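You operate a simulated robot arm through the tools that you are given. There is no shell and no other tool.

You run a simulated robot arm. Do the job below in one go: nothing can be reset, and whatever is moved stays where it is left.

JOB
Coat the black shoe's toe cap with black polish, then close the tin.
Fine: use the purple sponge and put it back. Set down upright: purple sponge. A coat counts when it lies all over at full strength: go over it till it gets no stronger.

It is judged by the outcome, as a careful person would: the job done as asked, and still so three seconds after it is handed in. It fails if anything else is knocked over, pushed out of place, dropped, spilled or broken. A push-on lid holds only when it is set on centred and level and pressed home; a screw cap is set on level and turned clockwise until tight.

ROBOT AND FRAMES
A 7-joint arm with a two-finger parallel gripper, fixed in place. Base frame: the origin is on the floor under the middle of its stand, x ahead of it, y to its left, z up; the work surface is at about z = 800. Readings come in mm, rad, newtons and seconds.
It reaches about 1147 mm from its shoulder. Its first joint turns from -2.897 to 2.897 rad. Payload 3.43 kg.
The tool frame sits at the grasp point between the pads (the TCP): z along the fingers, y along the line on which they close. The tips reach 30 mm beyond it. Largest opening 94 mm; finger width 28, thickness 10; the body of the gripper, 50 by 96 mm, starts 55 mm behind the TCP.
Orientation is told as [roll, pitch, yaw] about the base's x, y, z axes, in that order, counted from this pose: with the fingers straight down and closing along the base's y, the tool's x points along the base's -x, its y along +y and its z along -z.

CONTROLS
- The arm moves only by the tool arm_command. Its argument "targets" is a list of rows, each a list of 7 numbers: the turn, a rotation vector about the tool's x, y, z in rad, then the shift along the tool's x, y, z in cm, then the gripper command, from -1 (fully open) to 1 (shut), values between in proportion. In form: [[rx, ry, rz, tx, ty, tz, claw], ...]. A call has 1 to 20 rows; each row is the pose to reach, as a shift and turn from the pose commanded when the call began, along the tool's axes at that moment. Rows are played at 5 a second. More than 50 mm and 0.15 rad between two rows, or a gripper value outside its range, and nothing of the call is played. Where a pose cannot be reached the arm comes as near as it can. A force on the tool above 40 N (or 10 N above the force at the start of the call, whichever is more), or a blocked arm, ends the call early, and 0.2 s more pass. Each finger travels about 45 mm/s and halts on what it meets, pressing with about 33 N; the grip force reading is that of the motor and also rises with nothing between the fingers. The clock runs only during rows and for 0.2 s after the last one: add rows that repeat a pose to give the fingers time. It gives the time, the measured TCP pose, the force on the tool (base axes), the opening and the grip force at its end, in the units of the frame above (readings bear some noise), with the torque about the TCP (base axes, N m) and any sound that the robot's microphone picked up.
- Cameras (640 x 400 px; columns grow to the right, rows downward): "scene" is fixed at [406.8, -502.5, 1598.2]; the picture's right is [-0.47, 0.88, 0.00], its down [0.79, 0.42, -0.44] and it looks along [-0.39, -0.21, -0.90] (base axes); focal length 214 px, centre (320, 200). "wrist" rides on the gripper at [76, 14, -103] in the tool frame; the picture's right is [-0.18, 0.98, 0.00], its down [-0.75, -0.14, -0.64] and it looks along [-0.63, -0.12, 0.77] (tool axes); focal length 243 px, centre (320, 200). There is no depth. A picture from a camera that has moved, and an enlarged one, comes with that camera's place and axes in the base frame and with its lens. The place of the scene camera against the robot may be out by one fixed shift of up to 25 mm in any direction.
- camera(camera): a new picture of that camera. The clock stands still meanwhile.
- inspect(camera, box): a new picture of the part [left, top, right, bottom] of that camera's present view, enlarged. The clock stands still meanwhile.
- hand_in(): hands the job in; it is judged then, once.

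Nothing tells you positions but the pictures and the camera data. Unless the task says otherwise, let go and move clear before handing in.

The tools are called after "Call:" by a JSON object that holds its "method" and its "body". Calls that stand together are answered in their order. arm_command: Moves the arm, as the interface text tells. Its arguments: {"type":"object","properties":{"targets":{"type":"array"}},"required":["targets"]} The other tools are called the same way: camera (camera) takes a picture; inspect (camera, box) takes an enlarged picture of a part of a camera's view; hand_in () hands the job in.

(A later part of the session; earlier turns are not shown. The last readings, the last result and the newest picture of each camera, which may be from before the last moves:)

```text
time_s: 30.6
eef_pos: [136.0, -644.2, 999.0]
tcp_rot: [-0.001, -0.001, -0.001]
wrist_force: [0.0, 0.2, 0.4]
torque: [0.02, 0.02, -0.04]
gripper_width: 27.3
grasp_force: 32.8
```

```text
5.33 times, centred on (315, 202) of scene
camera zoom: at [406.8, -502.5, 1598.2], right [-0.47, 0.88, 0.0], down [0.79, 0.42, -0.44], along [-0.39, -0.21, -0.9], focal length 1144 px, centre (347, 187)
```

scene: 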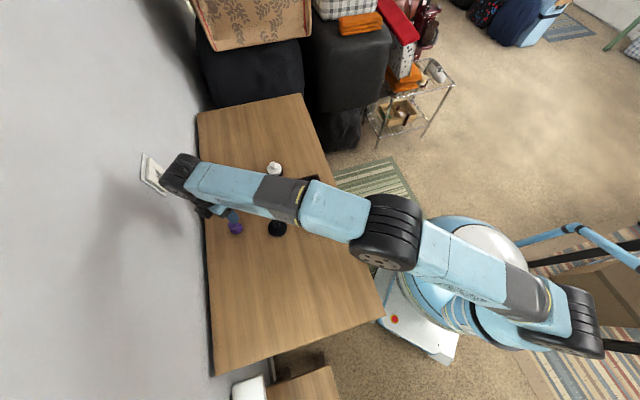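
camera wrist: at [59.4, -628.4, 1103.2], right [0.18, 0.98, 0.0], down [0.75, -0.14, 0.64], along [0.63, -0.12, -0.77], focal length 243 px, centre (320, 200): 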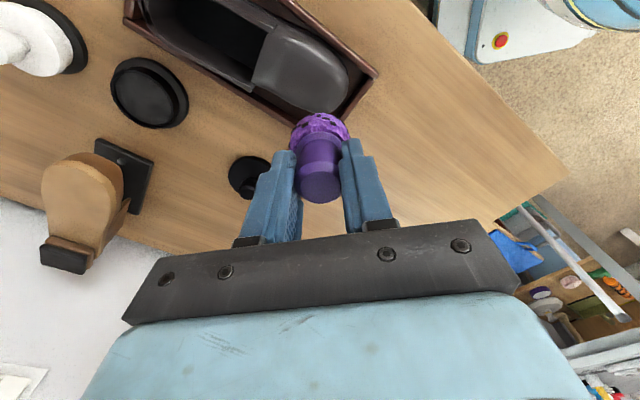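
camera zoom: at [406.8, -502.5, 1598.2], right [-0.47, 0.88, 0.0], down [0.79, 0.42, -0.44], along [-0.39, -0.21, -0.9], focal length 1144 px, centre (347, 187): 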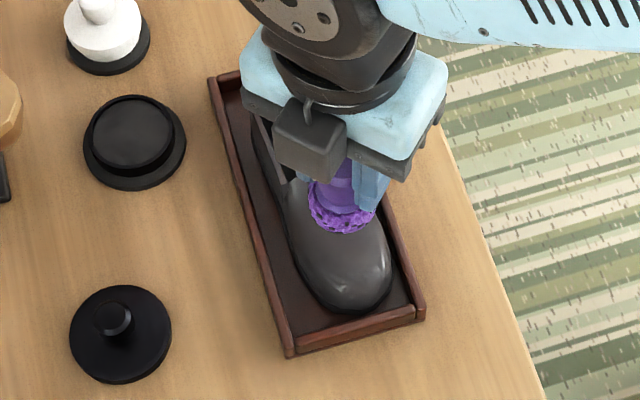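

The toe cap runs from the throat at about (90,-683) to the tip at about (148,-622), with its top near z=865. I'll go above its centre and lower gently to find first contact.

Call:
{"method": "arm_command", "body": {"targets": [[0, 0, 0, 1, -0.4, 1.5, 0.8], [0, 0, 0, 1.9, -0.88, 3.5, 0.8], [0, 0, 0, 1.9, -0.88, 5.5, 0.8], [0, 0, 0, 1.9, -0.88, 6.4, 0.8], [0, 0, 0, 1.9, -0.88, 6.4, 0.8]]}}

Call:
{"method": "inspect", "body": {"camera": "wrist", "box": [200, 0, 440, 200]}}

Call:
{"method": "inspect", "body": {"camera": "scene", "box": [285, 165, 345, 240]}}

```text
time_s: 31.8
eef_pos: [116.8, -652.4, 935.9]
tcp_rot: [-0.001, 0.001, 0.001]
wrist_force: [-0.1, 0.0, -0.5]
torque: [0.04, -0.01, -0.01]
gripper_width: 27.6
grasp_force: 33.6
```

```text
2.00 times, centred on (320, 100) of wrist
camera zoom: at [41.1, -637.2, 1039.7], right [0.18, 0.98, 0.0], down [0.75, -0.14, 0.64], along [0.63, -0.12, -0.77], focal length 485 px, centre (320, 400)
```

zoom: 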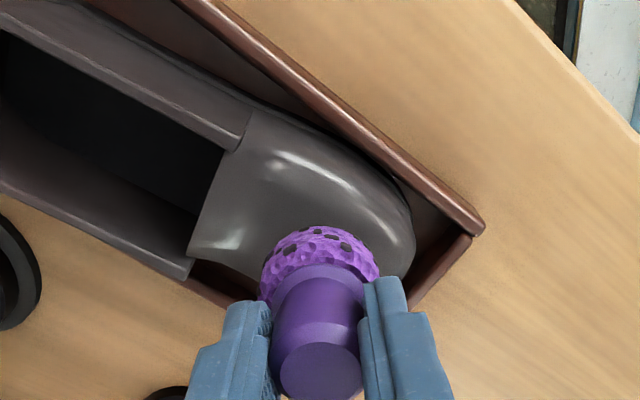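

```text
5.33 times, centred on (315, 202) of scene
camera zoom: at [406.8, -502.5, 1598.2], right [-0.47, 0.88, 0.0], down [0.79, 0.42, -0.44], along [-0.39, -0.21, -0.9], focal length 1144 px, centre (347, 187)
```

zoom: 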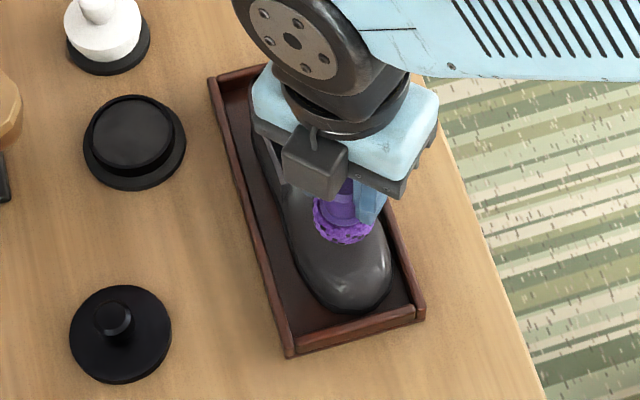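

Call:
{"method": "arm_command", "body": {"targets": [[0, 0, 0, 0, 0, 0.25, 0.8], [0, 0, 0, 0, 0, 0.5, 0.8], [0, 0, 0, 0, 0, 0.5, 0.8]]}}

Call:
{"method": "inspect", "body": {"camera": "wrist", "box": [220, 20, 420, 180]}}

```text
time_s: 32.6
eef_pos: [116.8, -652.0, 930.1]
tcp_rot: [0.001, 0.001, 0.0]
wrist_force: [-1.0, -0.5, -0.2]
torque: [0.03, 0.0, 0.0]
gripper_width: 27.0
grasp_force: 33.1
```

```text
2.50 times, centred on (320, 100) of wrist
camera zoom: at [40.8, -636.8, 1034.6], right [0.18, 0.98, 0.0], down [0.75, -0.14, 0.64], along [0.63, -0.12, -0.77], focal length 606 px, centre (320, 450)
```

zoom: 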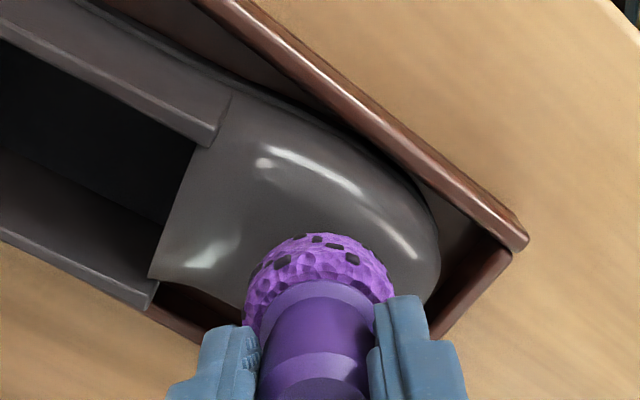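

Call:
{"method": "arm_command", "body": {"targets": [[0, 0, 0, 0, 0, 0.25, 0.8], [0, 0, 0, 0, 0, 0.5, 0.8], [0, 0, 0, 0, 0, 0.5, 0.8]]}}

```text
time_s: 33.4
eef_pos: [117.6, -651.7, 925.6]
tcp_rot: [-0.001, -0.002, -0.001]
wrist_force: [0.4, 0.0, -0.3]
torque: [0.01, -0.02, -0.03]
gripper_width: 27.5
grasp_force: 33.0
```

Call:
{"method": "arm_command", "body": {"targets": [[0, 0, 0, 0, 0, 0.2, 0.8], [0, 0, 0, 0, 0, 0.4, 0.8], [0, 0, 0, 0, 0, 0.4, 0.8]]}}

Call:
{"method": "inspect", "body": {"camera": "wrist", "box": [220, 20, 420, 180]}}

Call:
{"method": "inspect", "body": {"camera": "scene", "box": [300, 180, 340, 230]}}

```text
time_s: 34.2
eef_pos: [116.5, -651.5, 922.3]
tcp_rot: [-0.001, -0.002, 0.0]
wrist_force: [-0.7, 0.8, 0.3]
torque: [0.0, 0.02, 0.03]
gripper_width: 27.4
grasp_force: 33.4
```

```text
2.50 times, centred on (320, 100) of wrist
camera zoom: at [40.8, -637.0, 1025.8], right [0.18, 0.98, 0.0], down [0.75, -0.14, 0.64], along [0.63, -0.12, -0.77], focal length 606 px, centre (320, 450)
```

zoom: 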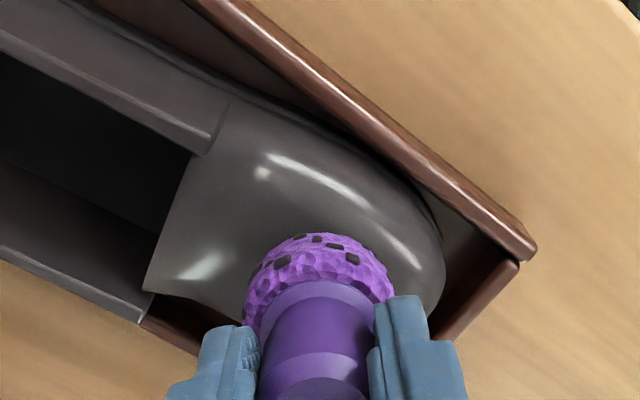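

```text
8.00 times, centred on (320, 205) of scene
camera zoom: at [406.8, -502.5, 1598.2], right [-0.47, 0.88, 0.0], down [0.79, 0.42, -0.44], along [-0.39, -0.21, -0.9], focal length 1716 px, centre (320, 160)
```

zoom: 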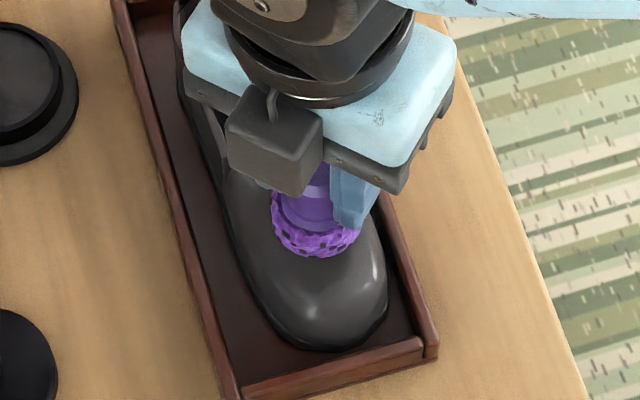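

Call:
{"method": "arm_command", "body": {"targets": [[0, 0, 0, 0, 0, 0.15, 0.8], [0, 0, 0, 0, 0, 0.3, 0.8], [0, 0, 0, 0, 0, 0.3, 0.8]]}}

```text
time_s: 35.0
eef_pos: [116.8, -651.8, 919.8]
tcp_rot: [0.0, 0.0, -0.001]
wrist_force: [0.2, 0.3, 0.1]
torque: [0.04, -0.01, 0.0]
gripper_width: 27.3
grasp_force: 32.6
```

Call:
{"method": "arm_command", "body": {"targets": [[0, 0, 0, 0, 0, 0.15, 0.8], [0, 0, 0, 0, 0, 0.3, 0.8], [0, 0, 0, 0, 0, 0.3, 0.8]]}}

Call:
{"method": "inspect", "body": {"camera": "wrist", "box": [220, 20, 420, 180]}}

```text
time_s: 35.8
eef_pos: [116.4, -652.0, 914.2]
tcp_rot: [-0.001, 0.0, 0.001]
wrist_force: [0.4, 0.5, -0.2]
torque: [0.01, -0.01, 0.03]
gripper_width: 27.2
grasp_force: 33.1
```

```text
2.50 times, centred on (320, 100) of wrist
camera zoom: at [40.9, -636.9, 1019.7], right [0.18, 0.98, 0.0], down [0.75, -0.14, 0.64], along [0.63, -0.12, -0.77], focal length 606 px, centre (320, 450)
```

zoom: 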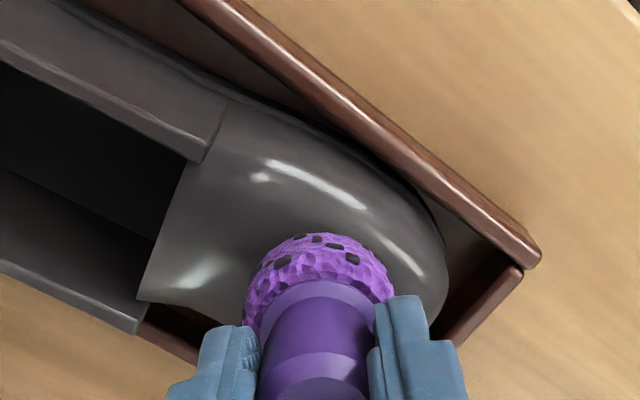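

Call:
{"method": "arm_command", "body": {"targets": [[0, 0, 0, 0, 0, 0.15, 0.8], [0, 0, 0, 0, 0, 0.3, 0.8], [0, 0, 0, 0, 0, 0.3, 0.8]]}}

```text
time_s: 36.6
eef_pos: [116.9, -652.5, 911.4]
tcp_rot: [0.0, -0.001, 0.0]
wrist_force: [0.7, -0.2, -0.7]
torque: [-0.02, 0.01, -0.01]
gripper_width: 27.3
grasp_force: 32.8
```

Call:
{"method": "arm_command", "body": {"targets": [[0, 0, 0, 0, 0, 0.15, 0.8], [0, 0, 0, 0, 0, 0.3, 0.8], [0, 0, 0, 0, 0, 0.3, 0.8]]}}

Call:
{"method": "inspect", "body": {"camera": "wrist", "box": [220, 20, 420, 180]}}

Call:
{"method": "inspect", "body": {"camera": "scene", "box": [300, 180, 340, 230]}}

```text
time_s: 37.4
eef_pos: [116.9, -651.7, 909.1]
tcp_rot: [0.0, 0.0, -0.001]
wrist_force: [0.2, -0.4, -0.9]
torque: [0.0, 0.0, 0.03]
gripper_width: 27.3
grasp_force: 33.2
```

```text
2.50 times, centred on (320, 100) of wrist
camera zoom: at [40.6, -636.8, 1013.8], right [0.18, 0.98, 0.0], down [0.75, -0.14, 0.64], along [0.63, -0.12, -0.77], focal length 606 px, centre (320, 450)
```

zoom: 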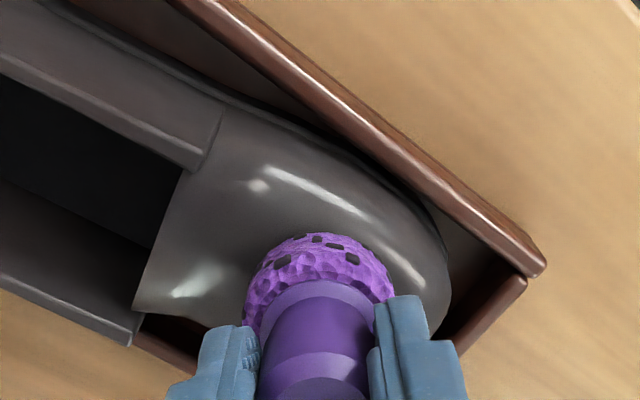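

```text
8.00 times, centred on (320, 205) of scene
camera zoom: at [406.8, -502.5, 1598.2], right [-0.47, 0.88, 0.0], down [0.79, 0.42, -0.44], along [-0.39, -0.21, -0.9], focal length 1716 px, centre (320, 160)
```

zoom: 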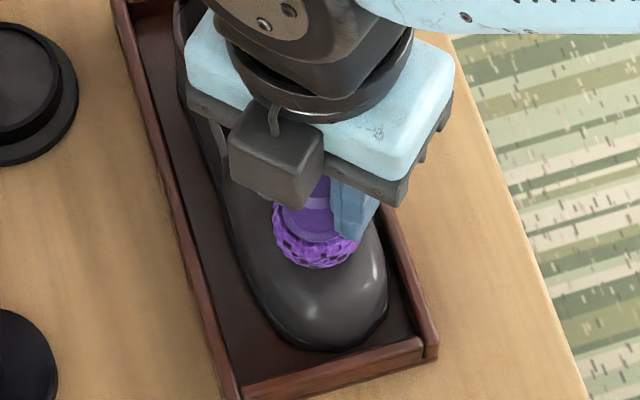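

Call:
{"method": "arm_command", "body": {"targets": [[0, 0, 0, 0, 0, 0.1, 0.8], [0, 0, 0, 0, 0, 0.2, 0.8], [0, 0, 0, 0, 0, 0.2, 0.8]]}}

```text
time_s: 38.2
eef_pos: [116.9, -653.1, 908.9]
tcp_rot: [0.001, -0.001, 0.002]
wrist_force: [0.2, 1.3, 4.4]
torque: [-0.09, 0.06, 0.0]
gripper_width: 27.5
grasp_force: 33.5
```

The sponge just touched on the heel-side edge, meaning the cap slopes down toward the toe. I'll lift slightly, tilt the sponge to match that slope and approach along the surface normal.

Call:
{"method": "arm_command", "body": {"targets": [[0, 0, 0, 0, 0, -0.8, 0.8], [0.0928, 0.0838, 0, -0.33, 0.35, -1.2, 0.8], [0.1855, 0.1675, 0, -0.66, 0.71, -1.2, 0.8], [0.1855, 0.1675, 0, -0.66, 0.71, -1.2, 0.8]]}}

Call:
{"method": "inspect", "body": {"camera": "wrist", "box": [220, 20, 420, 180]}}

Call:
{"method": "inspect", "body": {"camera": "scene", "box": [300, 180, 340, 230]}}

```text
time_s: 39.2
eef_pos: [123.6, -645.2, 919.5]
tcp_rot: [-0.189, 0.169, -0.016]
wrist_force: [-0.1, 0.4, 0.0]
torque: [0.01, -0.02, -0.01]
gripper_width: 27.4
grasp_force: 32.8
```

```text
2.50 times, centred on (320, 100) of wrist
camera zoom: at [65.6, -609.8, 1030.5], right [0.17, 0.96, -0.21], down [0.85, -0.03, 0.52], along [0.5, -0.27, -0.83], focal length 606 px, centre (320, 450)
```

zoom: 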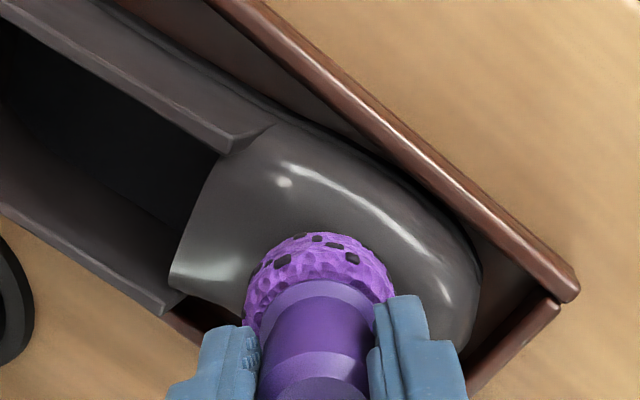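

```text
8.00 times, centred on (320, 205) of scene
camera zoom: at [406.8, -502.5, 1598.2], right [-0.47, 0.88, 0.0], down [0.79, 0.42, -0.44], along [-0.39, -0.21, -0.9], focal length 1716 px, centre (320, 160)
```

zoom: 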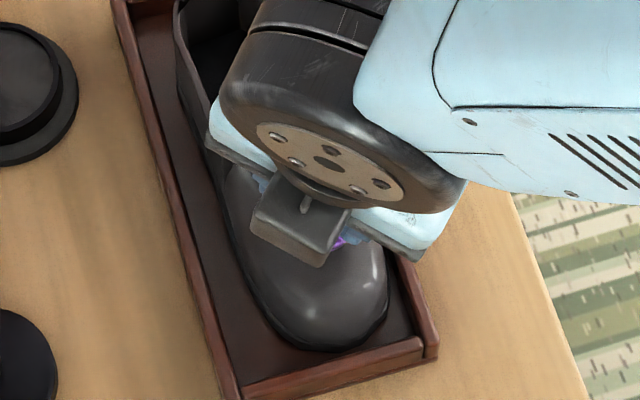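

Call:
{"method": "arm_command", "body": {"targets": [[0, 0, 0, 0, 0, 0.5, 0.8], [0, 0, 0, 0, 0, 0.9, 0.8], [0, 0, 0, 0, 0, 1.2, 0.8], [0, 0, 0, 0, 0, 1.2, 0.8]]}}

```text
time_s: 40.2
eef_pos: [121.3, -647.0, 909.4]
tcp_rot: [-0.192, 0.166, -0.016]
wrist_force: [2.6, 3.5, 29.2]
torque: [0.37, -0.24, -0.02]
gripper_width: 27.5
grasp_force: 32.9
```

Contact came at about 29 N, a bit strong. I'll back off and move away to see whether this left a mark.

Call:
{"method": "arm_command", "body": {"targets": [[0, 0, 0, 0, 0, -0.1, 0.8], [0, 0, 0, 0, 0, -1, 0.8], [0, 0, 0, -1, 1, -4, 0.8], [0, 0, 0, -2, 2, -7, 0.8], [0, 0, 0, -2, 2, -7, 0.8]]}}

Call:
{"method": "inspect", "body": {"camera": "wrist", "box": [220, 0, 420, 160]}}

Call:
{"method": "inspect", "body": {"camera": "scene", "box": [300, 180, 340, 230]}}

```text
time_s: 41.4
eef_pos: [154.1, -615.1, 968.3]
tcp_rot: [-0.187, 0.167, -0.015]
wrist_force: [-0.5, 0.7, -0.5]
torque: [0.03, 0.02, 0.03]
gripper_width: 27.5
grasp_force: 33.3
```

```text
2.50 times, centred on (320, 80) of wrist
camera zoom: at [95.0, -579.8, 1079.4], right [0.17, 0.96, -0.21], down [0.85, -0.03, 0.52], along [0.5, -0.27, -0.83], focal length 606 px, centre (320, 500)
```

zoom: 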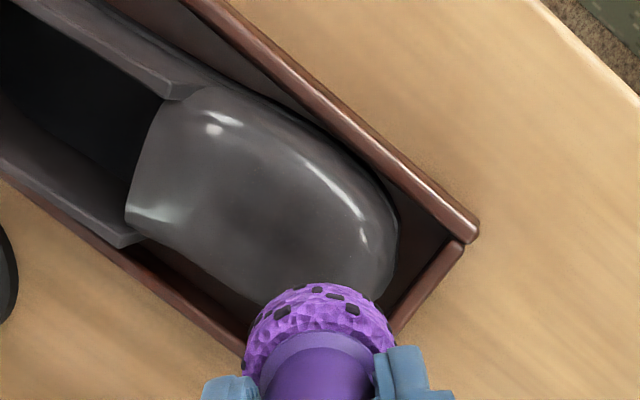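

```text
8.00 times, centred on (320, 205) of scene
camera zoom: at [406.8, -502.5, 1598.2], right [-0.47, 0.88, 0.0], down [0.79, 0.42, -0.44], along [-0.39, -0.21, -0.9], focal length 1716 px, centre (320, 160)
```

zoom: 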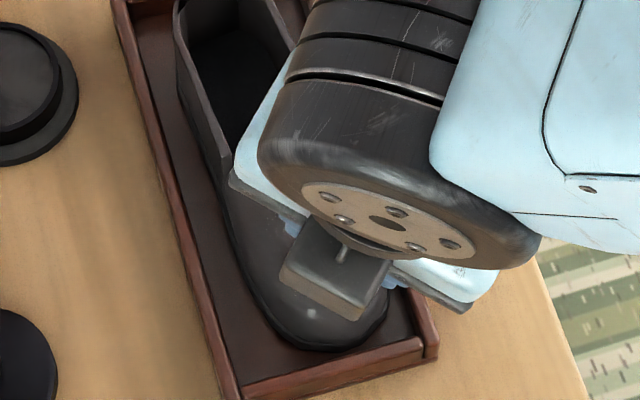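

Call:
{"method": "inspect", "body": {"camera": "wrist", "box": [255, 20, 385, 120]}}

```text
4.00 times, centred on (320, 70) of wrist
camera zoom: at [95.0, -579.8, 1079.4], right [0.17, 0.96, -0.21], down [0.85, -0.03, 0.52], along [0.5, -0.27, -0.83], focal length 970 px, centre (320, 720)
```

zoom: 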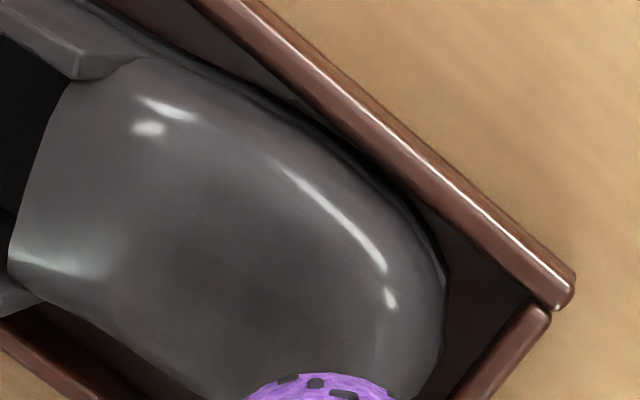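

A faint dark patch shows where the sponge pressed, so the coat takes. I'll return to a level hover over the cap and do a gentle rub test.

Call:
{"method": "arm_command", "body": {"targets": [[-0.0928, -0.0838, 0, 0.9, -1.0, 1.0, 0.8], [-0.1855, -0.1675, 0, 1.8, -2.0, 2.5, 0.8], [-0.1855, -0.1675, 0, 2.71, -3.08, 5.02, 0.8], [-0.1855, -0.1675, 0, 2.71, -3.08, 5.02, 0.8]]}}

```text
time_s: 42.4
eef_pos: [118.8, -654.0, 929.3]
tcp_rot: [-0.001, 0.0, 0.0]
wrist_force: [-0.1, 1.2, 0.0]
torque: [-0.01, -0.02, 0.0]
gripper_width: 27.4
grasp_force: 32.9
```

Call:
{"method": "arm_command", "body": {"targets": [[0.022, 0.02, 0, 0, 0, 1.0, 0.8], [0.0445, 0.0402, 0, 0, 0, 1.8, 0.8], [0.0445, 0.0402, 0, 0, 0, 2.2, 0.8], [0.0445, 0.0402, 0, 0, 0, 2.3, 0.8], [0.0445, 0.0402, 0, 0, 0, 2.3, 0.8]]}}

```text
time_s: 43.6
eef_pos: [117.3, -654.0, 907.2]
tcp_rot: [-0.045, 0.041, -0.002]
wrist_force: [-1.4, 0.5, 10.7]
torque: [0.13, -0.08, 0.04]
gripper_width: 27.0
grasp_force: 32.9
```

Call:
{"method": "arm_command", "body": {"targets": [[0, 0, 0, 0.3, 0.27, 0, 0.8], [0, 0, 0, 0.6, 0.54, 0, 0.8], [0, 0, 0, 0.3, 0.27, 0, 0.8], [0, 0, 0, 0, 0, 0, 0.8], [0, 0, 0, -0.3, -0.27, 0, 0.8], [0, 0, 0, -0.6, -0.54, 0, 0.8], [0, 0, 0, -0.3, -0.27, 0, 0.8], [0, 0, 0, 0, 0, 0, 0.8]]}}

Call:
{"method": "inspect", "body": {"camera": "wrist", "box": [220, 20, 420, 180]}}

```text
time_s: 45.4
eef_pos: [118.5, -654.2, 907.0]
tcp_rot: [-0.045, 0.04, -0.001]
wrist_force: [2.0, -0.5, 4.5]
torque: [0.01, -0.16, -0.03]
gripper_width: 27.3
grasp_force: 33.5
```

```text
2.50 times, centred on (320, 100) of wrist
camera zoom: at [46.3, -634.2, 1013.7], right [0.18, 0.98, -0.05], down [0.78, -0.11, 0.62], along [0.6, -0.15, -0.79], focal length 606 px, centre (320, 450)
```

zoom: 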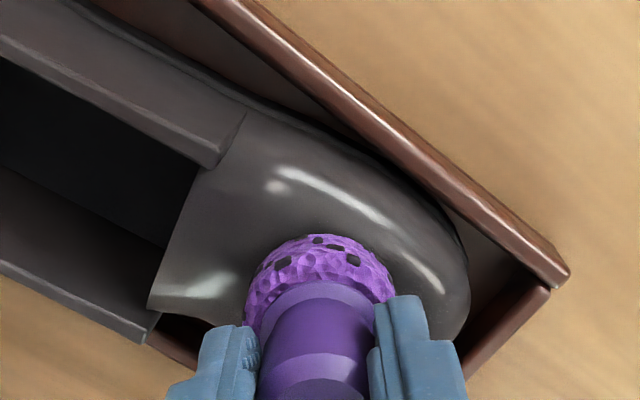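

Call:
{"method": "arm_command", "body": {"targets": [[0, 0, 0, 0, 0, -1, 0.8], [-0.0445, -0.0402, 0, 0, 0, -4, 0.8], [-0.0445, -0.0402, 0, -1, 1.1, -7, 0.8], [-0.0445, -0.0402, 0, -1.87, 2.13, -8.48, 0.8], [-0.0445, -0.0402, 0, -1.87, 2.13, -8.48, 0.8]]}}

Call:
{"method": "inspect", "body": {"camera": "wrist", "box": [240, 20, 370, 120]}}

Call:
{"method": "inspect", "body": {"camera": "scene", "box": [300, 180, 340, 230]}}

```text
time_s: 46.6
eef_pos: [140.0, -629.4, 989.8]
tcp_rot: [0.0, 0.0, 0.001]
wrist_force: [-0.4, 0.3, -1.1]
torque: [0.01, 0.03, -0.02]
gripper_width: 27.4
grasp_force: 33.2
```

```text
4.00 times, centred on (305, 70) of wrist
camera zoom: at [63.7, -613.8, 1094.2], right [0.18, 0.98, 0.0], down [0.75, -0.14, 0.64], along [0.63, -0.12, -0.77], focal length 970 px, centre (380, 720)
```

zoom: 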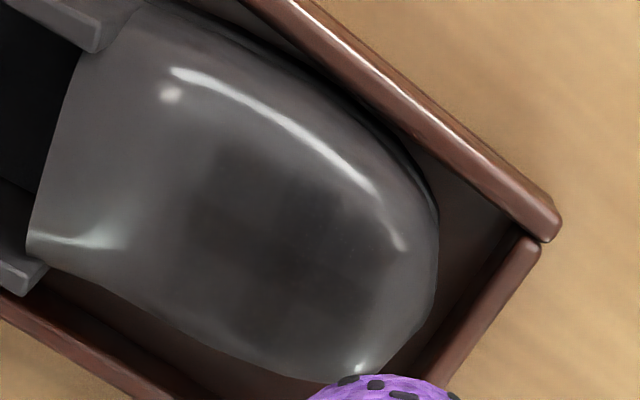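

```text
8.00 times, centred on (320, 205) of scene
camera zoom: at [406.8, -502.5, 1598.2], right [-0.47, 0.88, 0.0], down [0.79, 0.42, -0.44], along [-0.39, -0.21, -0.9], focal length 1716 px, centre (320, 160)
```

zoom: 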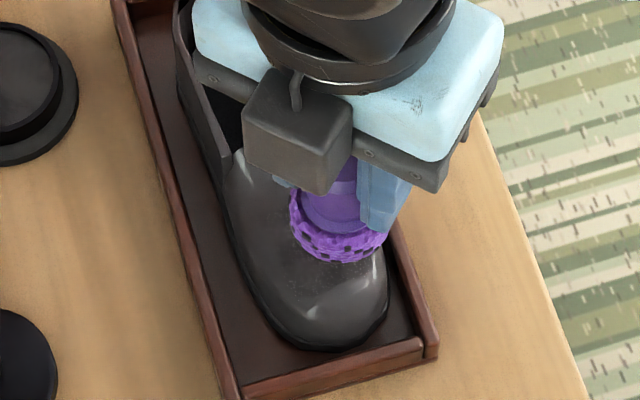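

The dark patch spreads well under the gentle rub, so rubbing works. I'll now rub a raster over the flat middle of the cap.

Call:
{"method": "arm_command", "body": {"targets": [[0.022, 0.02, 0, 1.1, -1.1, 2.5, 0.8], [0.022, 0.02, 0, 2.2, -2.2, 5.0, 0.8], [0.022, 0.02, 0, 2.2, -2.2, 7.5, 0.8], [0.022, 0.02, 0, 2.2, -2.2, 8.1, 0.8], [0.022, 0.02, 0, 2.2, -2.2, 8.25, 0.8], [0.022, 0.02, 0, 2.67, -1.24, 8.27, 0.8], [0.022, 0.02, 0, 2.4, -0.94, 8.27, 0.8], [0.022, 0.02, 0, 1.66, -1.61, 8.27, 0.8], [0.022, 0.02, 0, 0.92, -2.28, 8.27, 0.8], [0.022, 0.02, 0, 1.19, -2.58, 8.27, 0.8], [0.022, 0.02, 0, 1.93, -1.91, 8.27, 0.8], [0.022, 0.02, 0, 2.67, -1.24, 8.27, 0.8], [0.022, 0.02, 0, 1.93, -1.91, 8.27, 0.8], [0.022, 0.02, 0, 1.93, -1.91, 8.27, 0.8]]}}

```text
time_s: 49.6
eef_pos: [121.8, -648.6, 906.6]
tcp_rot: [-0.023, 0.022, -0.001]
wrist_force: [-0.6, -0.1, -0.9]
torque: [0.02, -0.03, 0.01]
gripper_width: 27.4
grasp_force: 32.8
```

Call:
{"method": "arm_command", "body": {"targets": [[0, 0, 0, 0, 0, 0.05, 0.8], [0, 0, 0, 0, 0, 0.1, 0.8], [0, 0, 0, 0, 0, 0.1, 0.8]]}}

```text
time_s: 50.4
eef_pos: [121.1, -649.3, 905.3]
tcp_rot: [-0.023, 0.021, 0.001]
wrist_force: [-0.2, -0.6, 4.9]
torque: [0.08, -0.07, -0.01]
gripper_width: 27.5
grasp_force: 32.8
```

Call:
{"method": "arm_command", "body": {"targets": [[-0.022, -0.02, 0, 0, 0, 0.04, 0.8], [-0.022, -0.02, 0, 0.52, 0.47, 0.04, 0.8], [-0.022, -0.02, 0, 1.04, 0.94, 0.04, 0.8], [-0.022, -0.02, 0, 0.77, 1.23, 0.04, 0.8], [-0.022, -0.02, 0, 0.25, 0.77, 0.04, 0.8], [-0.022, -0.02, 0, -0.27, 0.3, 0.04, 0.8], [-0.022, -0.02, 0, -0.79, -0.17, 0.04, 0.8], [-0.022, -0.02, 0, -1.31, -0.64, 0.04, 0.8], [-0.022, -0.02, 0, -1.57, -0.34, 0.04, 0.8], [-0.022, -0.02, 0, -1.06, 0.12, 0.04, 0.8], [-0.022, -0.02, 0, -0.54, 0.59, 0.04, 0.8], [-0.022, -0.02, 0, -0.02, 1.06, 0.04, 0.8], [-0.022, -0.02, 0, 0.5, 1.53, 0.04, 0.8], [-0.022, -0.02, 0, 0.77, 1.23, 0.04, 0.8], [-0.022, -0.02, 0, 1.04, 0.94, 0.04, 0.8], [-0.022, -0.02, 0, 0.52, 0.47, 0.04, 0.8], [-0.022, -0.02, 0, 0, 0, 0.04, 0.8], [-0.022, -0.02, 0, -0.52, -0.47, 0.04, 0.8], [-0.022, -0.02, 0, 0, 0, 0.04, 0.8]]}}

Call:
{"method": "inspect", "body": {"camera": "wrist", "box": [220, 20, 420, 180]}}

Call:
{"method": "inspect", "body": {"camera": "scene", "box": [300, 180, 340, 230]}}

```text
time_s: 54.4
eef_pos: [122.5, -648.8, 905.0]
tcp_rot: [-0.002, 0.002, 0.001]
wrist_force: [3.9, -2.9, 5.9]
torque: [-0.25, -0.15, 0.11]
gripper_width: 27.3
grasp_force: 32.8
```

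```text
2.50 times, centred on (320, 100) of wrist
camera zoom: at [45.6, -633.3, 1010.2], right [0.18, 0.98, 0.0], down [0.75, -0.14, 0.64], along [0.63, -0.12, -0.77], focal length 606 px, centre (320, 450)
```

zoom: 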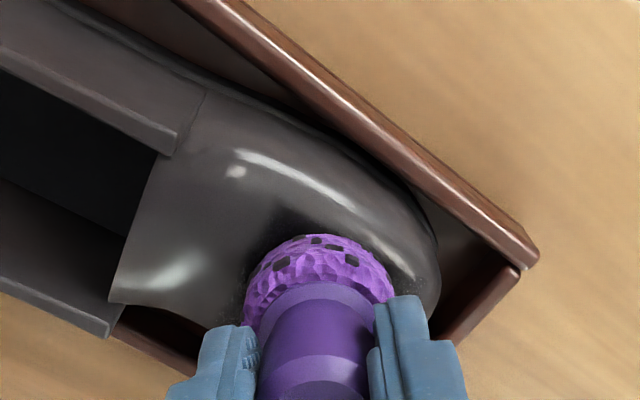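

```text
8.00 times, centred on (320, 205) of scene
camera zoom: at [406.8, -502.5, 1598.2], right [-0.47, 0.88, 0.0], down [0.79, 0.42, -0.44], along [-0.39, -0.21, -0.9], focal length 1716 px, centre (320, 160)
```

zoom: 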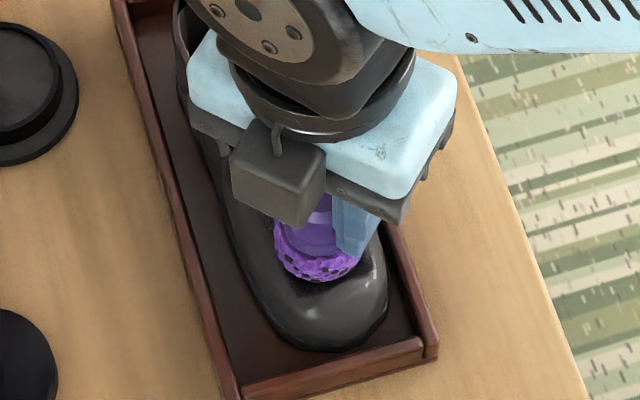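

Call:
{"method": "arm_command", "body": {"targets": [[0, 0, 0, 0, 0, -1, 0.8], [0, 0, 0, 0, 0, -4, 0.8], [0, 0, 0, -1, 1.0, -7, 0.8], [0, 0, 0, -1.93, 1.91, -8.41, 0.8], [0, 0, 0, -1.93, 1.91, -8.41, 0.8]]}}

Call:
{"method": "inspect", "body": {"camera": "wrist", "box": [240, 20, 370, 120]}}

Call:
{"method": "inspect", "body": {"camera": "scene", "box": [300, 180, 340, 230]}}

```text
time_s: 55.6
eef_pos: [140.1, -629.5, 988.6]
tcp_rot: [0.001, -0.001, 0.0]
wrist_force: [0.1, 0.2, -0.1]
torque: [0.04, 0.0, 0.03]
gripper_width: 27.2
grasp_force: 33.3
```

```text
4.00 times, centred on (305, 70) of wrist
camera zoom: at [64.5, -614.1, 1094.0], right [0.18, 0.98, 0.0], down [0.75, -0.14, 0.64], along [0.63, -0.12, -0.77], focal length 970 px, centre (380, 720)
```

zoom: 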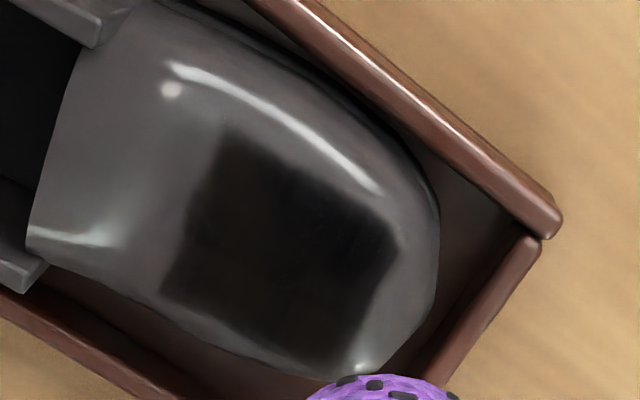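

```text
8.00 times, centred on (320, 205) of scene
camera zoom: at [406.8, -502.5, 1598.2], right [-0.47, 0.88, 0.0], down [0.79, 0.42, -0.44], along [-0.39, -0.21, -0.9], focal length 1716 px, centre (320, 160)
```

zoom: 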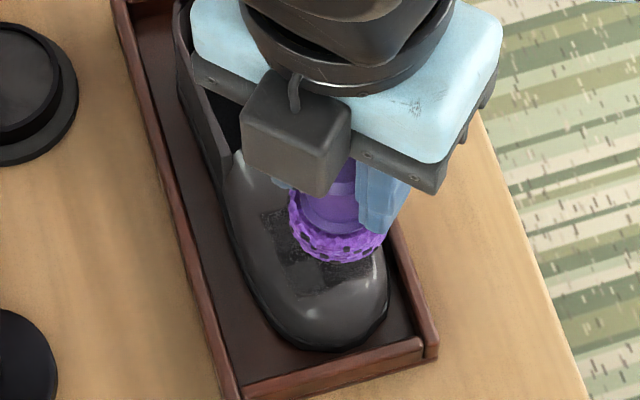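

A dark, rectangular coat now covers the middle of the cap. I'll zoom in to see its edges and evenness.

Call:
{"method": "inspect", "body": {"camera": "wrist", "box": [262, 40, 352, 116]}}

Call:
{"method": "inspect", "body": {"camera": "scene", "box": [310, 195, 335, 225]}}

```text
5.26 times, centred on (307, 78) of wrist
camera zoom: at [64.5, -614.1, 1094.0], right [0.18, 0.98, 0.0], down [0.75, -0.14, 0.64], along [0.63, -0.12, -0.77], focal length 1277 px, centre (388, 842)
```

zoom: 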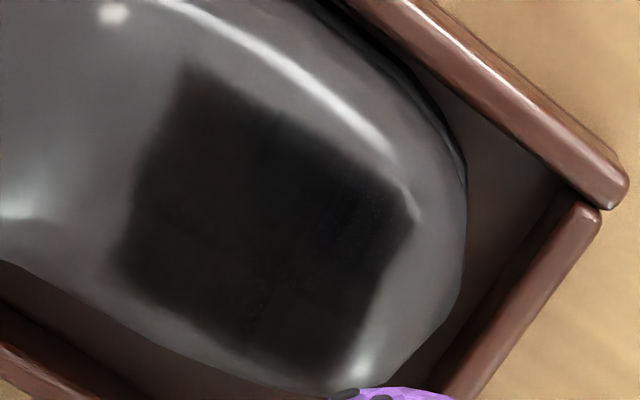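

```text
13.33 times, centred on (322, 210) of scene
camera zoom: at [406.8, -502.5, 1598.2], right [-0.47, 0.88, 0.0], down [0.79, 0.42, -0.44], along [-0.39, -0.21, -0.9], focal length 2860 px, centre (287, 67)
```

zoom: 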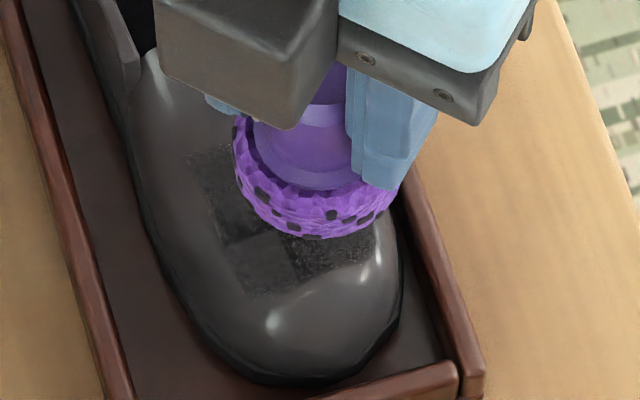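

The coat forms in blocks, and the front-left block looks lighter. I'll go back with the sponge slightly tilted toward the toe to work the front part.

Call:
{"method": "arm_command", "body": {"targets": [[0.056, 0.05, 0, -0.2, -0.4, 3, 0.8], [0.111, 0.1, 0, -0.37, -0.85, 6, 0.8], [0.111, 0.1, 0, -0.37, -0.85, 7.8, 0.8], [0.111, 0.1, 0, -0.37, -0.85, 8.2, 0.8], [0.111, 0.1, 0, -0.37, -0.85, 8.4, 0.8], [0.111, 0.1, 0, -0.37, -0.85, 8.4, 0.8]]}}

```text
time_s: 57.0
eef_pos: [144.4, -638.1, 905.6]
tcp_rot: [-0.113, 0.098, -0.005]
wrist_force: [-0.8, -0.1, 7.3]
torque: [0.09, -0.02, 0.02]
gripper_width: 27.6
grasp_force: 32.8
```

Call:
{"method": "arm_command", "body": {"targets": [[0, 0, 0, 0.445, 0.402, 0, 0.8], [0, 0, 0, 0.89, 0.804, 0, 0.8], [0, 0, 0, 1.336, 1.206, 0, 0.8], [0, 0, 0, 1.78, 1.61, 0, 0.8], [0, 0, 0, 2.115, 1.237, 0.06, 0.8], [0, 0, 0, 1.67, 0.835, 0.06, 0.8], [0, 0, 0, 1.225, 0.433, 0.06, 0.8], [0, 0, 0, 0.78, 0.031, 0.06, 0.8], [0, 0, 0, 0.335, -0.371, 0.06, 0.8], [0, 0, 0, -0.11, -0.773, 0.06, 0.8], [0, 0, 0, -0.445, -0.402, 0, 0.8], [0, 0, 0, 0, 0, 0, 0.8], [0, 0, 0, 0.445, 0.402, 0, 0.8], [0, 0, 0, 0.89, 0.804, 0, 0.8], [0, 0, 0, 0.89, 0.804, 0, 0.8]]}}

Call:
{"method": "inspect", "body": {"camera": "wrist", "box": [220, 20, 420, 180]}}

```text
time_s: 60.2
eef_pos: [135.2, -629.7, 905.6]
tcp_rot: [-0.111, 0.101, -0.006]
wrist_force: [0.2, 0.2, -0.5]
torque: [0.0, -0.01, 0.0]
gripper_width: 27.0
grasp_force: 33.2
```

```text
2.50 times, centred on (320, 100) of wrist
camera zoom: at [69.2, -602.7, 1014.9], right [0.18, 0.98, -0.13], down [0.81, -0.07, 0.57], along [0.55, -0.2, -0.81], focal length 606 px, centre (320, 450)
```

zoom: 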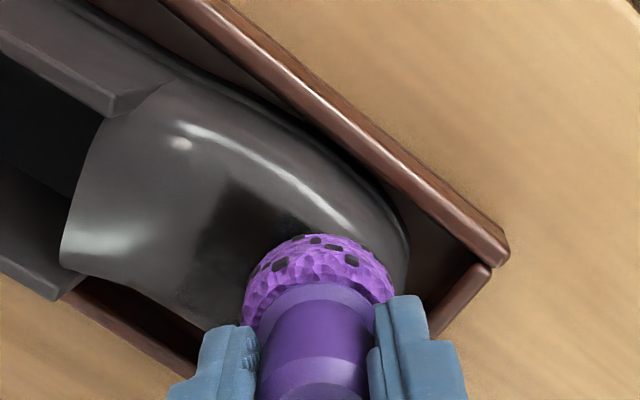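

Call:
{"method": "arm_command", "body": {"targets": [[0, 0, 0, 0, 0, 0.06, 0.8], [0, 0, 0, 0, 0, 0.12, 0.8], [0, 0, 0, 0, 0, 0.12, 0.8]]}}

```text
time_s: 61.0
eef_pos: [135.2, -628.7, 905.1]
tcp_rot: [-0.111, 0.098, -0.005]
wrist_force: [2.2, 0.0, 7.1]
torque: [0.02, -0.13, -0.03]
gripper_width: 27.2
grasp_force: 32.8
```

Call:
{"method": "arm_command", "body": {"targets": [[0, 0, 0, 0.445, 0.402, 0.01, 0.8], [0, 0, 0, 0.89, 0.804, 0.04, 0.8], [0, 0, 0, 1.11, 0.62, 0.04, 0.8], [0, 0, 0, 0.67, 0.22, 0.01, 0.8], [0, 0, 0, 0.23, -0.19, 0.01, 0.8], [0, 0, 0, -0.22, -0.59, -0.05, 0.8], [0, 0, 0, -0.67, -0.99, -0.1, 0.8], [0, 0, 0, -0.89, -0.804, -0.1, 0.8], [0, 0, 0, -0.445, -0.402, -0.05, 0.8], [0, 0, 0, 0, 0, 0.01, 0.8], [0, 0, 0, -0.27, 0.3, 0.01, 0.8], [0, 0, 0, 0.18, 0.7, 0.01, 0.8], [0, 0, 0, 0.62, 1.1, 0.04, 0.8], [0, 0, 0, 0.18, 0.7, 0.01, 0.8], [0, 0, 0, -0.27, 0.3, 0.01, 0.8], [0, 0, 0, -0.72, -0.1, -0.05, 0.8], [0, 0, 0, -1.16, -0.5, -0.1, 0.8], [0, 0, 0, -0.445, -0.402, -0.05, 0.8], [0, 0, 0, 0, 0, 0, 0.8]]}}

Call:
{"method": "inspect", "body": {"camera": "wrist", "box": [220, 20, 420, 180]}}

```text
time_s: 65.0
eef_pos: [135.7, -629.8, 905.4]
tcp_rot: [-0.112, 0.099, -0.006]
wrist_force: [-0.2, 0.3, 0.5]
torque: [0.03, -0.02, 0.03]
gripper_width: 27.6
grasp_force: 33.5
```

```text
2.50 times, centred on (320, 100) of wrist
camera zoom: at [69.1, -602.8, 1013.8], right [0.18, 0.98, -0.13], down [0.81, -0.07, 0.58], along [0.55, -0.21, -0.81], focal length 606 px, centre (320, 450)
```

zoom: 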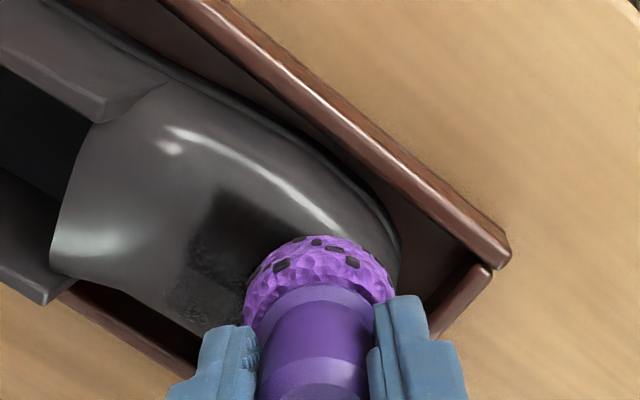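

Call:
{"method": "arm_command", "body": {"targets": [[0, 0, 0, 0, 0, -1, 0.8], [0, 0, 0, 0, 0, -4, 0.8], [-0.056, -0.05, 0, 0, 0, -7, 0.8], [-0.111, -0.1, 0, 0.3, 0.5, -8.3, 0.8], [-0.111, -0.1, 0, 0.3, 0.5, -8.3, 0.8]]}}

Call:
{"method": "inspect", "body": {"camera": "wrist", "box": [240, 20, 370, 120]}}

Call:
{"method": "inspect", "body": {"camera": "scene", "box": [300, 180, 340, 230]}}

```text
time_s: 66.2
eef_pos: [139.4, -614.8, 987.1]
tcp_rot: [0.001, 0.0, 0.0]
wrist_force: [-0.5, -0.4, 0.5]
torque: [0.02, -0.02, 0.02]
gripper_width: 27.5
grasp_force: 32.2
```

```text
4.00 times, centred on (305, 70) of wrist
camera zoom: at [63.2, -600.3, 1090.8], right [0.18, 0.98, 0.0], down [0.75, -0.14, 0.64], along [0.63, -0.12, -0.77], focal length 970 px, centre (380, 720)
```

zoom: 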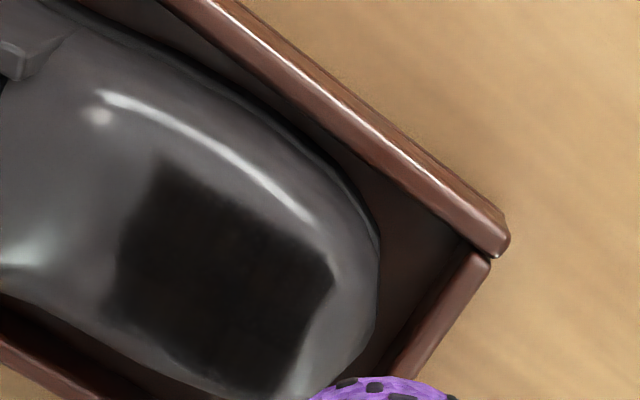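

```text
8.00 times, centred on (320, 205) of scene
camera zoom: at [406.8, -502.5, 1598.2], right [-0.47, 0.88, 0.0], down [0.79, 0.42, -0.44], along [-0.39, -0.21, -0.9], focal length 1716 px, centre (320, 160)
```

zoom: 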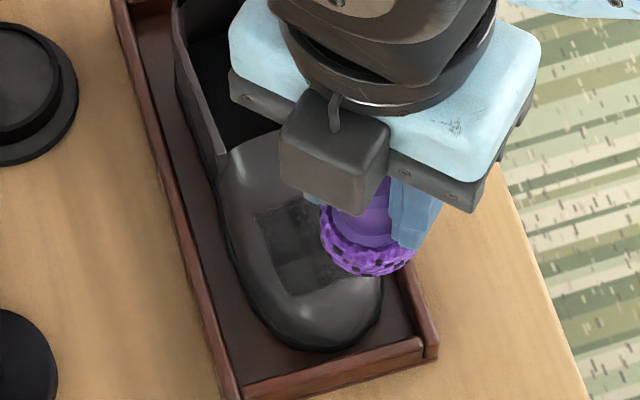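

Call:
{"method": "inspect", "body": {"camera": "scene", "box": [310, 198, 330, 222]}}

Call:
{"method": "inspect", "body": {"camera": "wrist", "box": [255, 50, 335, 120]}}

```text
16.00 times, centred on (320, 210) of scene
camera zoom: at [406.8, -502.5, 1598.2], right [-0.47, 0.88, 0.0], down [0.79, 0.42, -0.44], along [-0.39, -0.21, -0.9], focal length 3432 px, centre (320, 40)
```

zoom: 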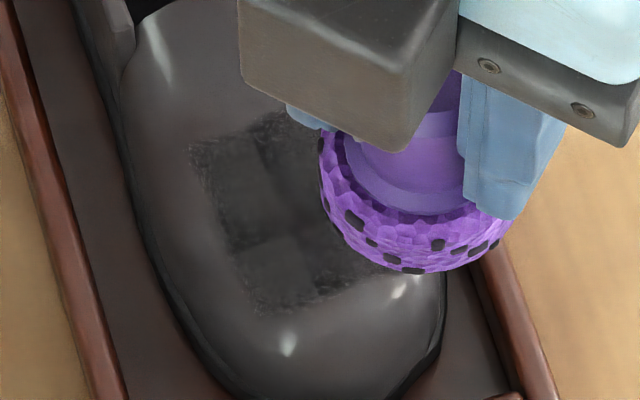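

```text
5.71 times, centred on (295, 85) of wrist
camera zoom: at [63.2, -600.3, 1090.8], right [0.18, 0.98, 0.0], down [0.75, -0.14, 0.64], along [0.63, -0.12, -0.77], focal length 1386 px, centre (463, 857)
```

zoom: 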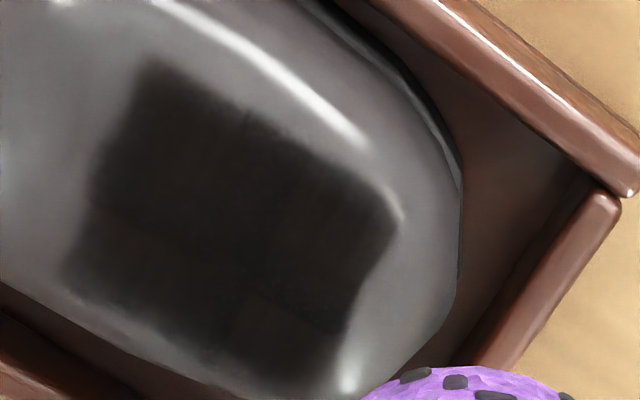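

The rectangle edges stayed the same, suggesting a fixed coat area. The shoe shifted about 2 mm, so I'll stay gentler. Next I'll check whether the coat extends toward the throat by working there.

Call:
{"method": "arm_command", "body": {"targets": [[0.037, 0.0335, 0, 0.9, -1.5, 2, 0.8], [0.074, 0.067, 0, 1.8, -3.0, 4, 0.8], [0.111, 0.1, 0, 2.63, -4.33, 6.66, 0.8], [0.111, 0.1, 0, 2.63, -4.33, 7.0, 0.8], [0.111, 0.1, 0, 2.63, -4.33, 7.0, 0.8]]}}

Call:
{"method": "inspect", "body": {"camera": "wrist", "box": [220, 20, 420, 180]}}

```text
time_s: 67.4
eef_pos: [113.2, -660.2, 916.3]
tcp_rot: [-0.112, 0.102, -0.004]
wrist_force: [-0.1, 0.5, 0.1]
torque: [0.01, -0.04, 0.01]
gripper_width: 27.1
grasp_force: 33.0
```

```text
2.50 times, centred on (320, 100) of wrist
camera zoom: at [47.7, -632.6, 1025.8], right [0.18, 0.98, -0.13], down [0.81, -0.07, 0.57], along [0.55, -0.21, -0.81], focal length 606 px, centre (320, 450)
```

zoom: 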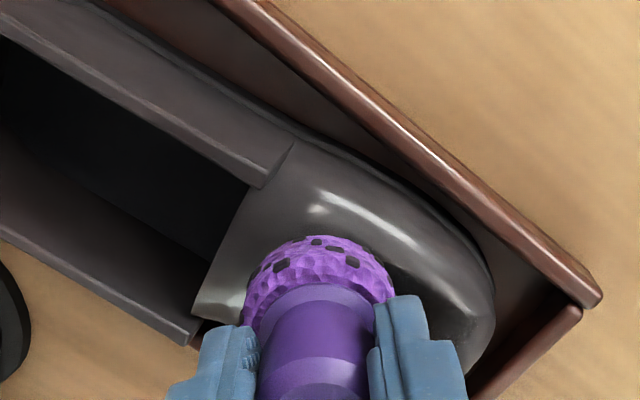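

Call:
{"method": "arm_command", "body": {"targets": [[0, 0, 0, 0, 0, 0.15, 0.8], [0, 0, 0, 0, 0, 0.3, 0.8], [0, 0, 0, 0, 0, 0.3, 0.8]]}}

```text
time_s: 68.2
eef_pos: [113.7, -659.0, 913.7]
tcp_rot: [-0.112, 0.099, -0.005]
wrist_force: [0.0, 0.0, 0.5]
torque: [0.02, 0.01, 0.01]
gripper_width: 27.2
grasp_force: 33.3
```

Call:
{"method": "arm_command", "body": {"targets": [[0, 0, 0, 0, 0, 0.1, 0.8], [0, 0, 0, 0, 0, 0.2, 0.8], [0, 0, 0, 0, 0, 0.2, 0.8]]}}

```text
time_s: 69.0
eef_pos: [113.3, -659.5, 911.5]
tcp_rot: [-0.113, 0.1, -0.004]
wrist_force: [-0.7, 1.2, -0.3]
torque: [0.03, -0.02, 0.03]
gripper_width: 27.4
grasp_force: 33.4
```

Call:
{"method": "arm_command", "body": {"targets": [[0, 0, 0, 0, 0, 0.1, 0.8], [0, 0, 0, 0, 0, 0.2, 0.8], [0, 0, 0, 0, 0, 0.2, 0.8]]}}

```text
time_s: 69.8
eef_pos: [112.6, -659.0, 908.5]
tcp_rot: [-0.112, 0.101, -0.005]
wrist_force: [-0.4, 0.6, -0.4]
torque: [0.01, 0.01, -0.02]
gripper_width: 27.3
grasp_force: 33.0
```

Call:
{"method": "arm_command", "body": {"targets": [[0, 0, 0, 0, 0, 0.08, 0.8], [0, 0, 0, 0, 0, 0.16, 0.8], [0, 0, 0, 0, 0, 0.16, 0.8]]}}

```text
time_s: 70.6
eef_pos: [112.8, -660.2, 908.6]
tcp_rot: [-0.11, 0.099, -0.005]
wrist_force: [2.1, 0.6, 4.9]
torque: [-0.04, 0.03, 0.05]
gripper_width: 27.3
grasp_force: 33.1
```

Call:
{"method": "arm_command", "body": {"targets": [[0, 0, 0, 0.3, 0.27, 0, 0.8], [0, 0, 0, 0.6, 0.54, 0, 0.8], [0, 0, 0, 0.3, 0.27, 0, 0.8], [0, 0, 0, 0, 0, 0, 0.8], [0, 0, 0, -0.3, -0.27, 0, 0.8], [0, 0, 0, -0.6, -0.54, 0, 0.8], [0, 0, 0, -0.3, -0.27, 0, 0.8], [0, 0, 0, 0, 0, 0, 0.8], [0, 0, 0, 0.3, 0.27, 0, 0.8], [0, 0, 0, 0, 0, 0, 0.8]]}}

Call:
{"method": "arm_command", "body": {"targets": [[0, 0, 0, 0, 0, -1, 0.8], [0, 0, 0, 0, 0, -4, 0.8], [-0.056, -0.05, 0, -1, 1, -7, 0.8], [-0.111, -0.1, 0, -2.63, 3.0, -8.3, 0.8], [-0.111, -0.1, 0, -2.63, 3.0, -8.3, 0.8]]}}

Call:
{"method": "inspect", "body": {"camera": "wrist", "box": [240, 20, 370, 120]}}

Call:
{"method": "inspect", "body": {"camera": "scene", "box": [300, 180, 340, 230]}}

```text
time_s: 72.8
eef_pos: [112.2, -659.6, 906.5]
tcp_rot: [-0.111, 0.1, -0.005]
wrist_force: [0.0, 0.3, -0.3]
torque: [-0.03, 0.02, 0.0]
gripper_width: 27.3
grasp_force: 32.3
```

```text
time_s: 74.0
eef_pos: [147.8, -620.5, 984.1]
tcp_rot: [0.001, 0.001, 0.0]
wrist_force: [-0.2, 0.0, -0.1]
torque: [0.03, -0.01, -0.01]
gripper_width: 27.2
grasp_force: 33.2
```

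```text
4.00 times, centred on (305, 70) of wrist
camera zoom: at [71.3, -606.0, 1088.5], right [0.18, 0.98, 0.0], down [0.75, -0.14, 0.64], along [0.63, -0.12, -0.77], focal length 970 px, centre (380, 720)
```

zoom: 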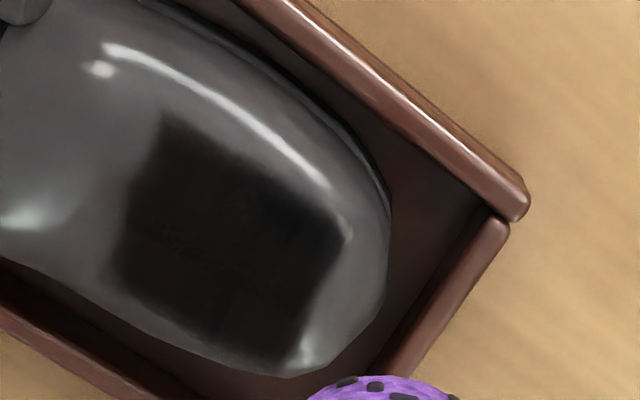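

```text
8.00 times, centred on (320, 205) of scene
camera zoom: at [406.8, -502.5, 1598.2], right [-0.47, 0.88, 0.0], down [0.79, 0.42, -0.44], along [-0.39, -0.21, -0.9], focal length 1716 px, centre (320, 160)
```

zoom: 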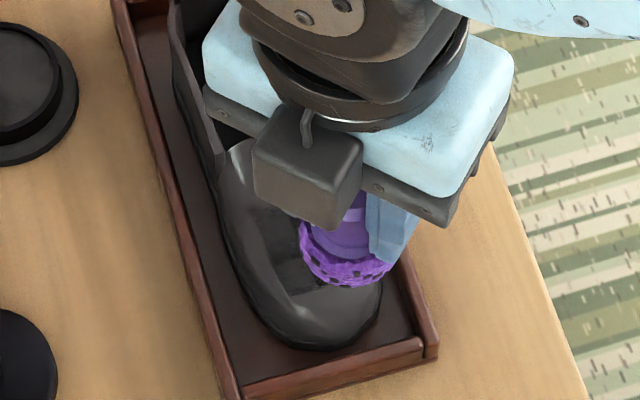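

The coat did not extend toward the throat, so the rectangle seems to be the coat area. I'll check its evenness in detail.

Call:
{"method": "inspect", "body": {"camera": "wrist", "box": [260, 42, 340, 116]}}

Call:
{"method": "camera", "body": {"camera": "wrist"}}

```text
5.41 times, centred on (300, 79) of wrist
camera zoom: at [71.3, -606.0, 1088.5], right [0.18, 0.98, 0.0], down [0.75, -0.14, 0.64], along [0.63, -0.12, -0.77], focal length 1312 px, centre (428, 854)
```

zoom: 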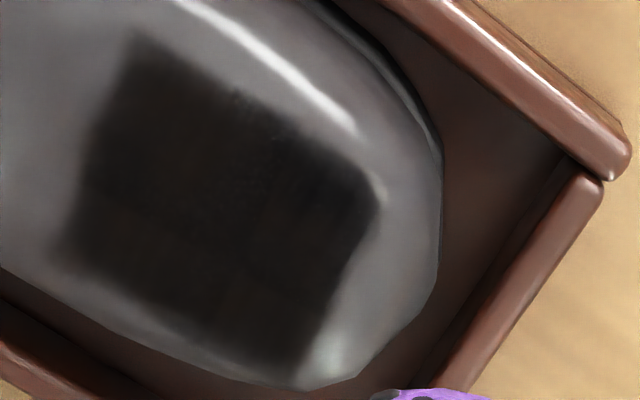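

```text
taken
camera wrist: at [71.3, -606.0, 1088.5], right [0.18, 0.98, 0.0], down [0.75, -0.14, 0.64], along [0.63, -0.12, -0.77], focal length 243 px, centre (320, 200)
```

wrist: 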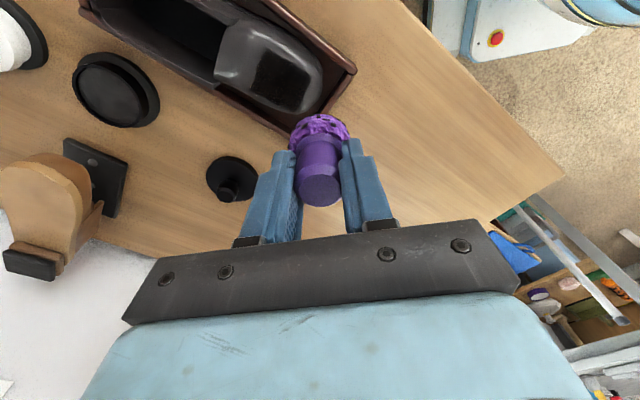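

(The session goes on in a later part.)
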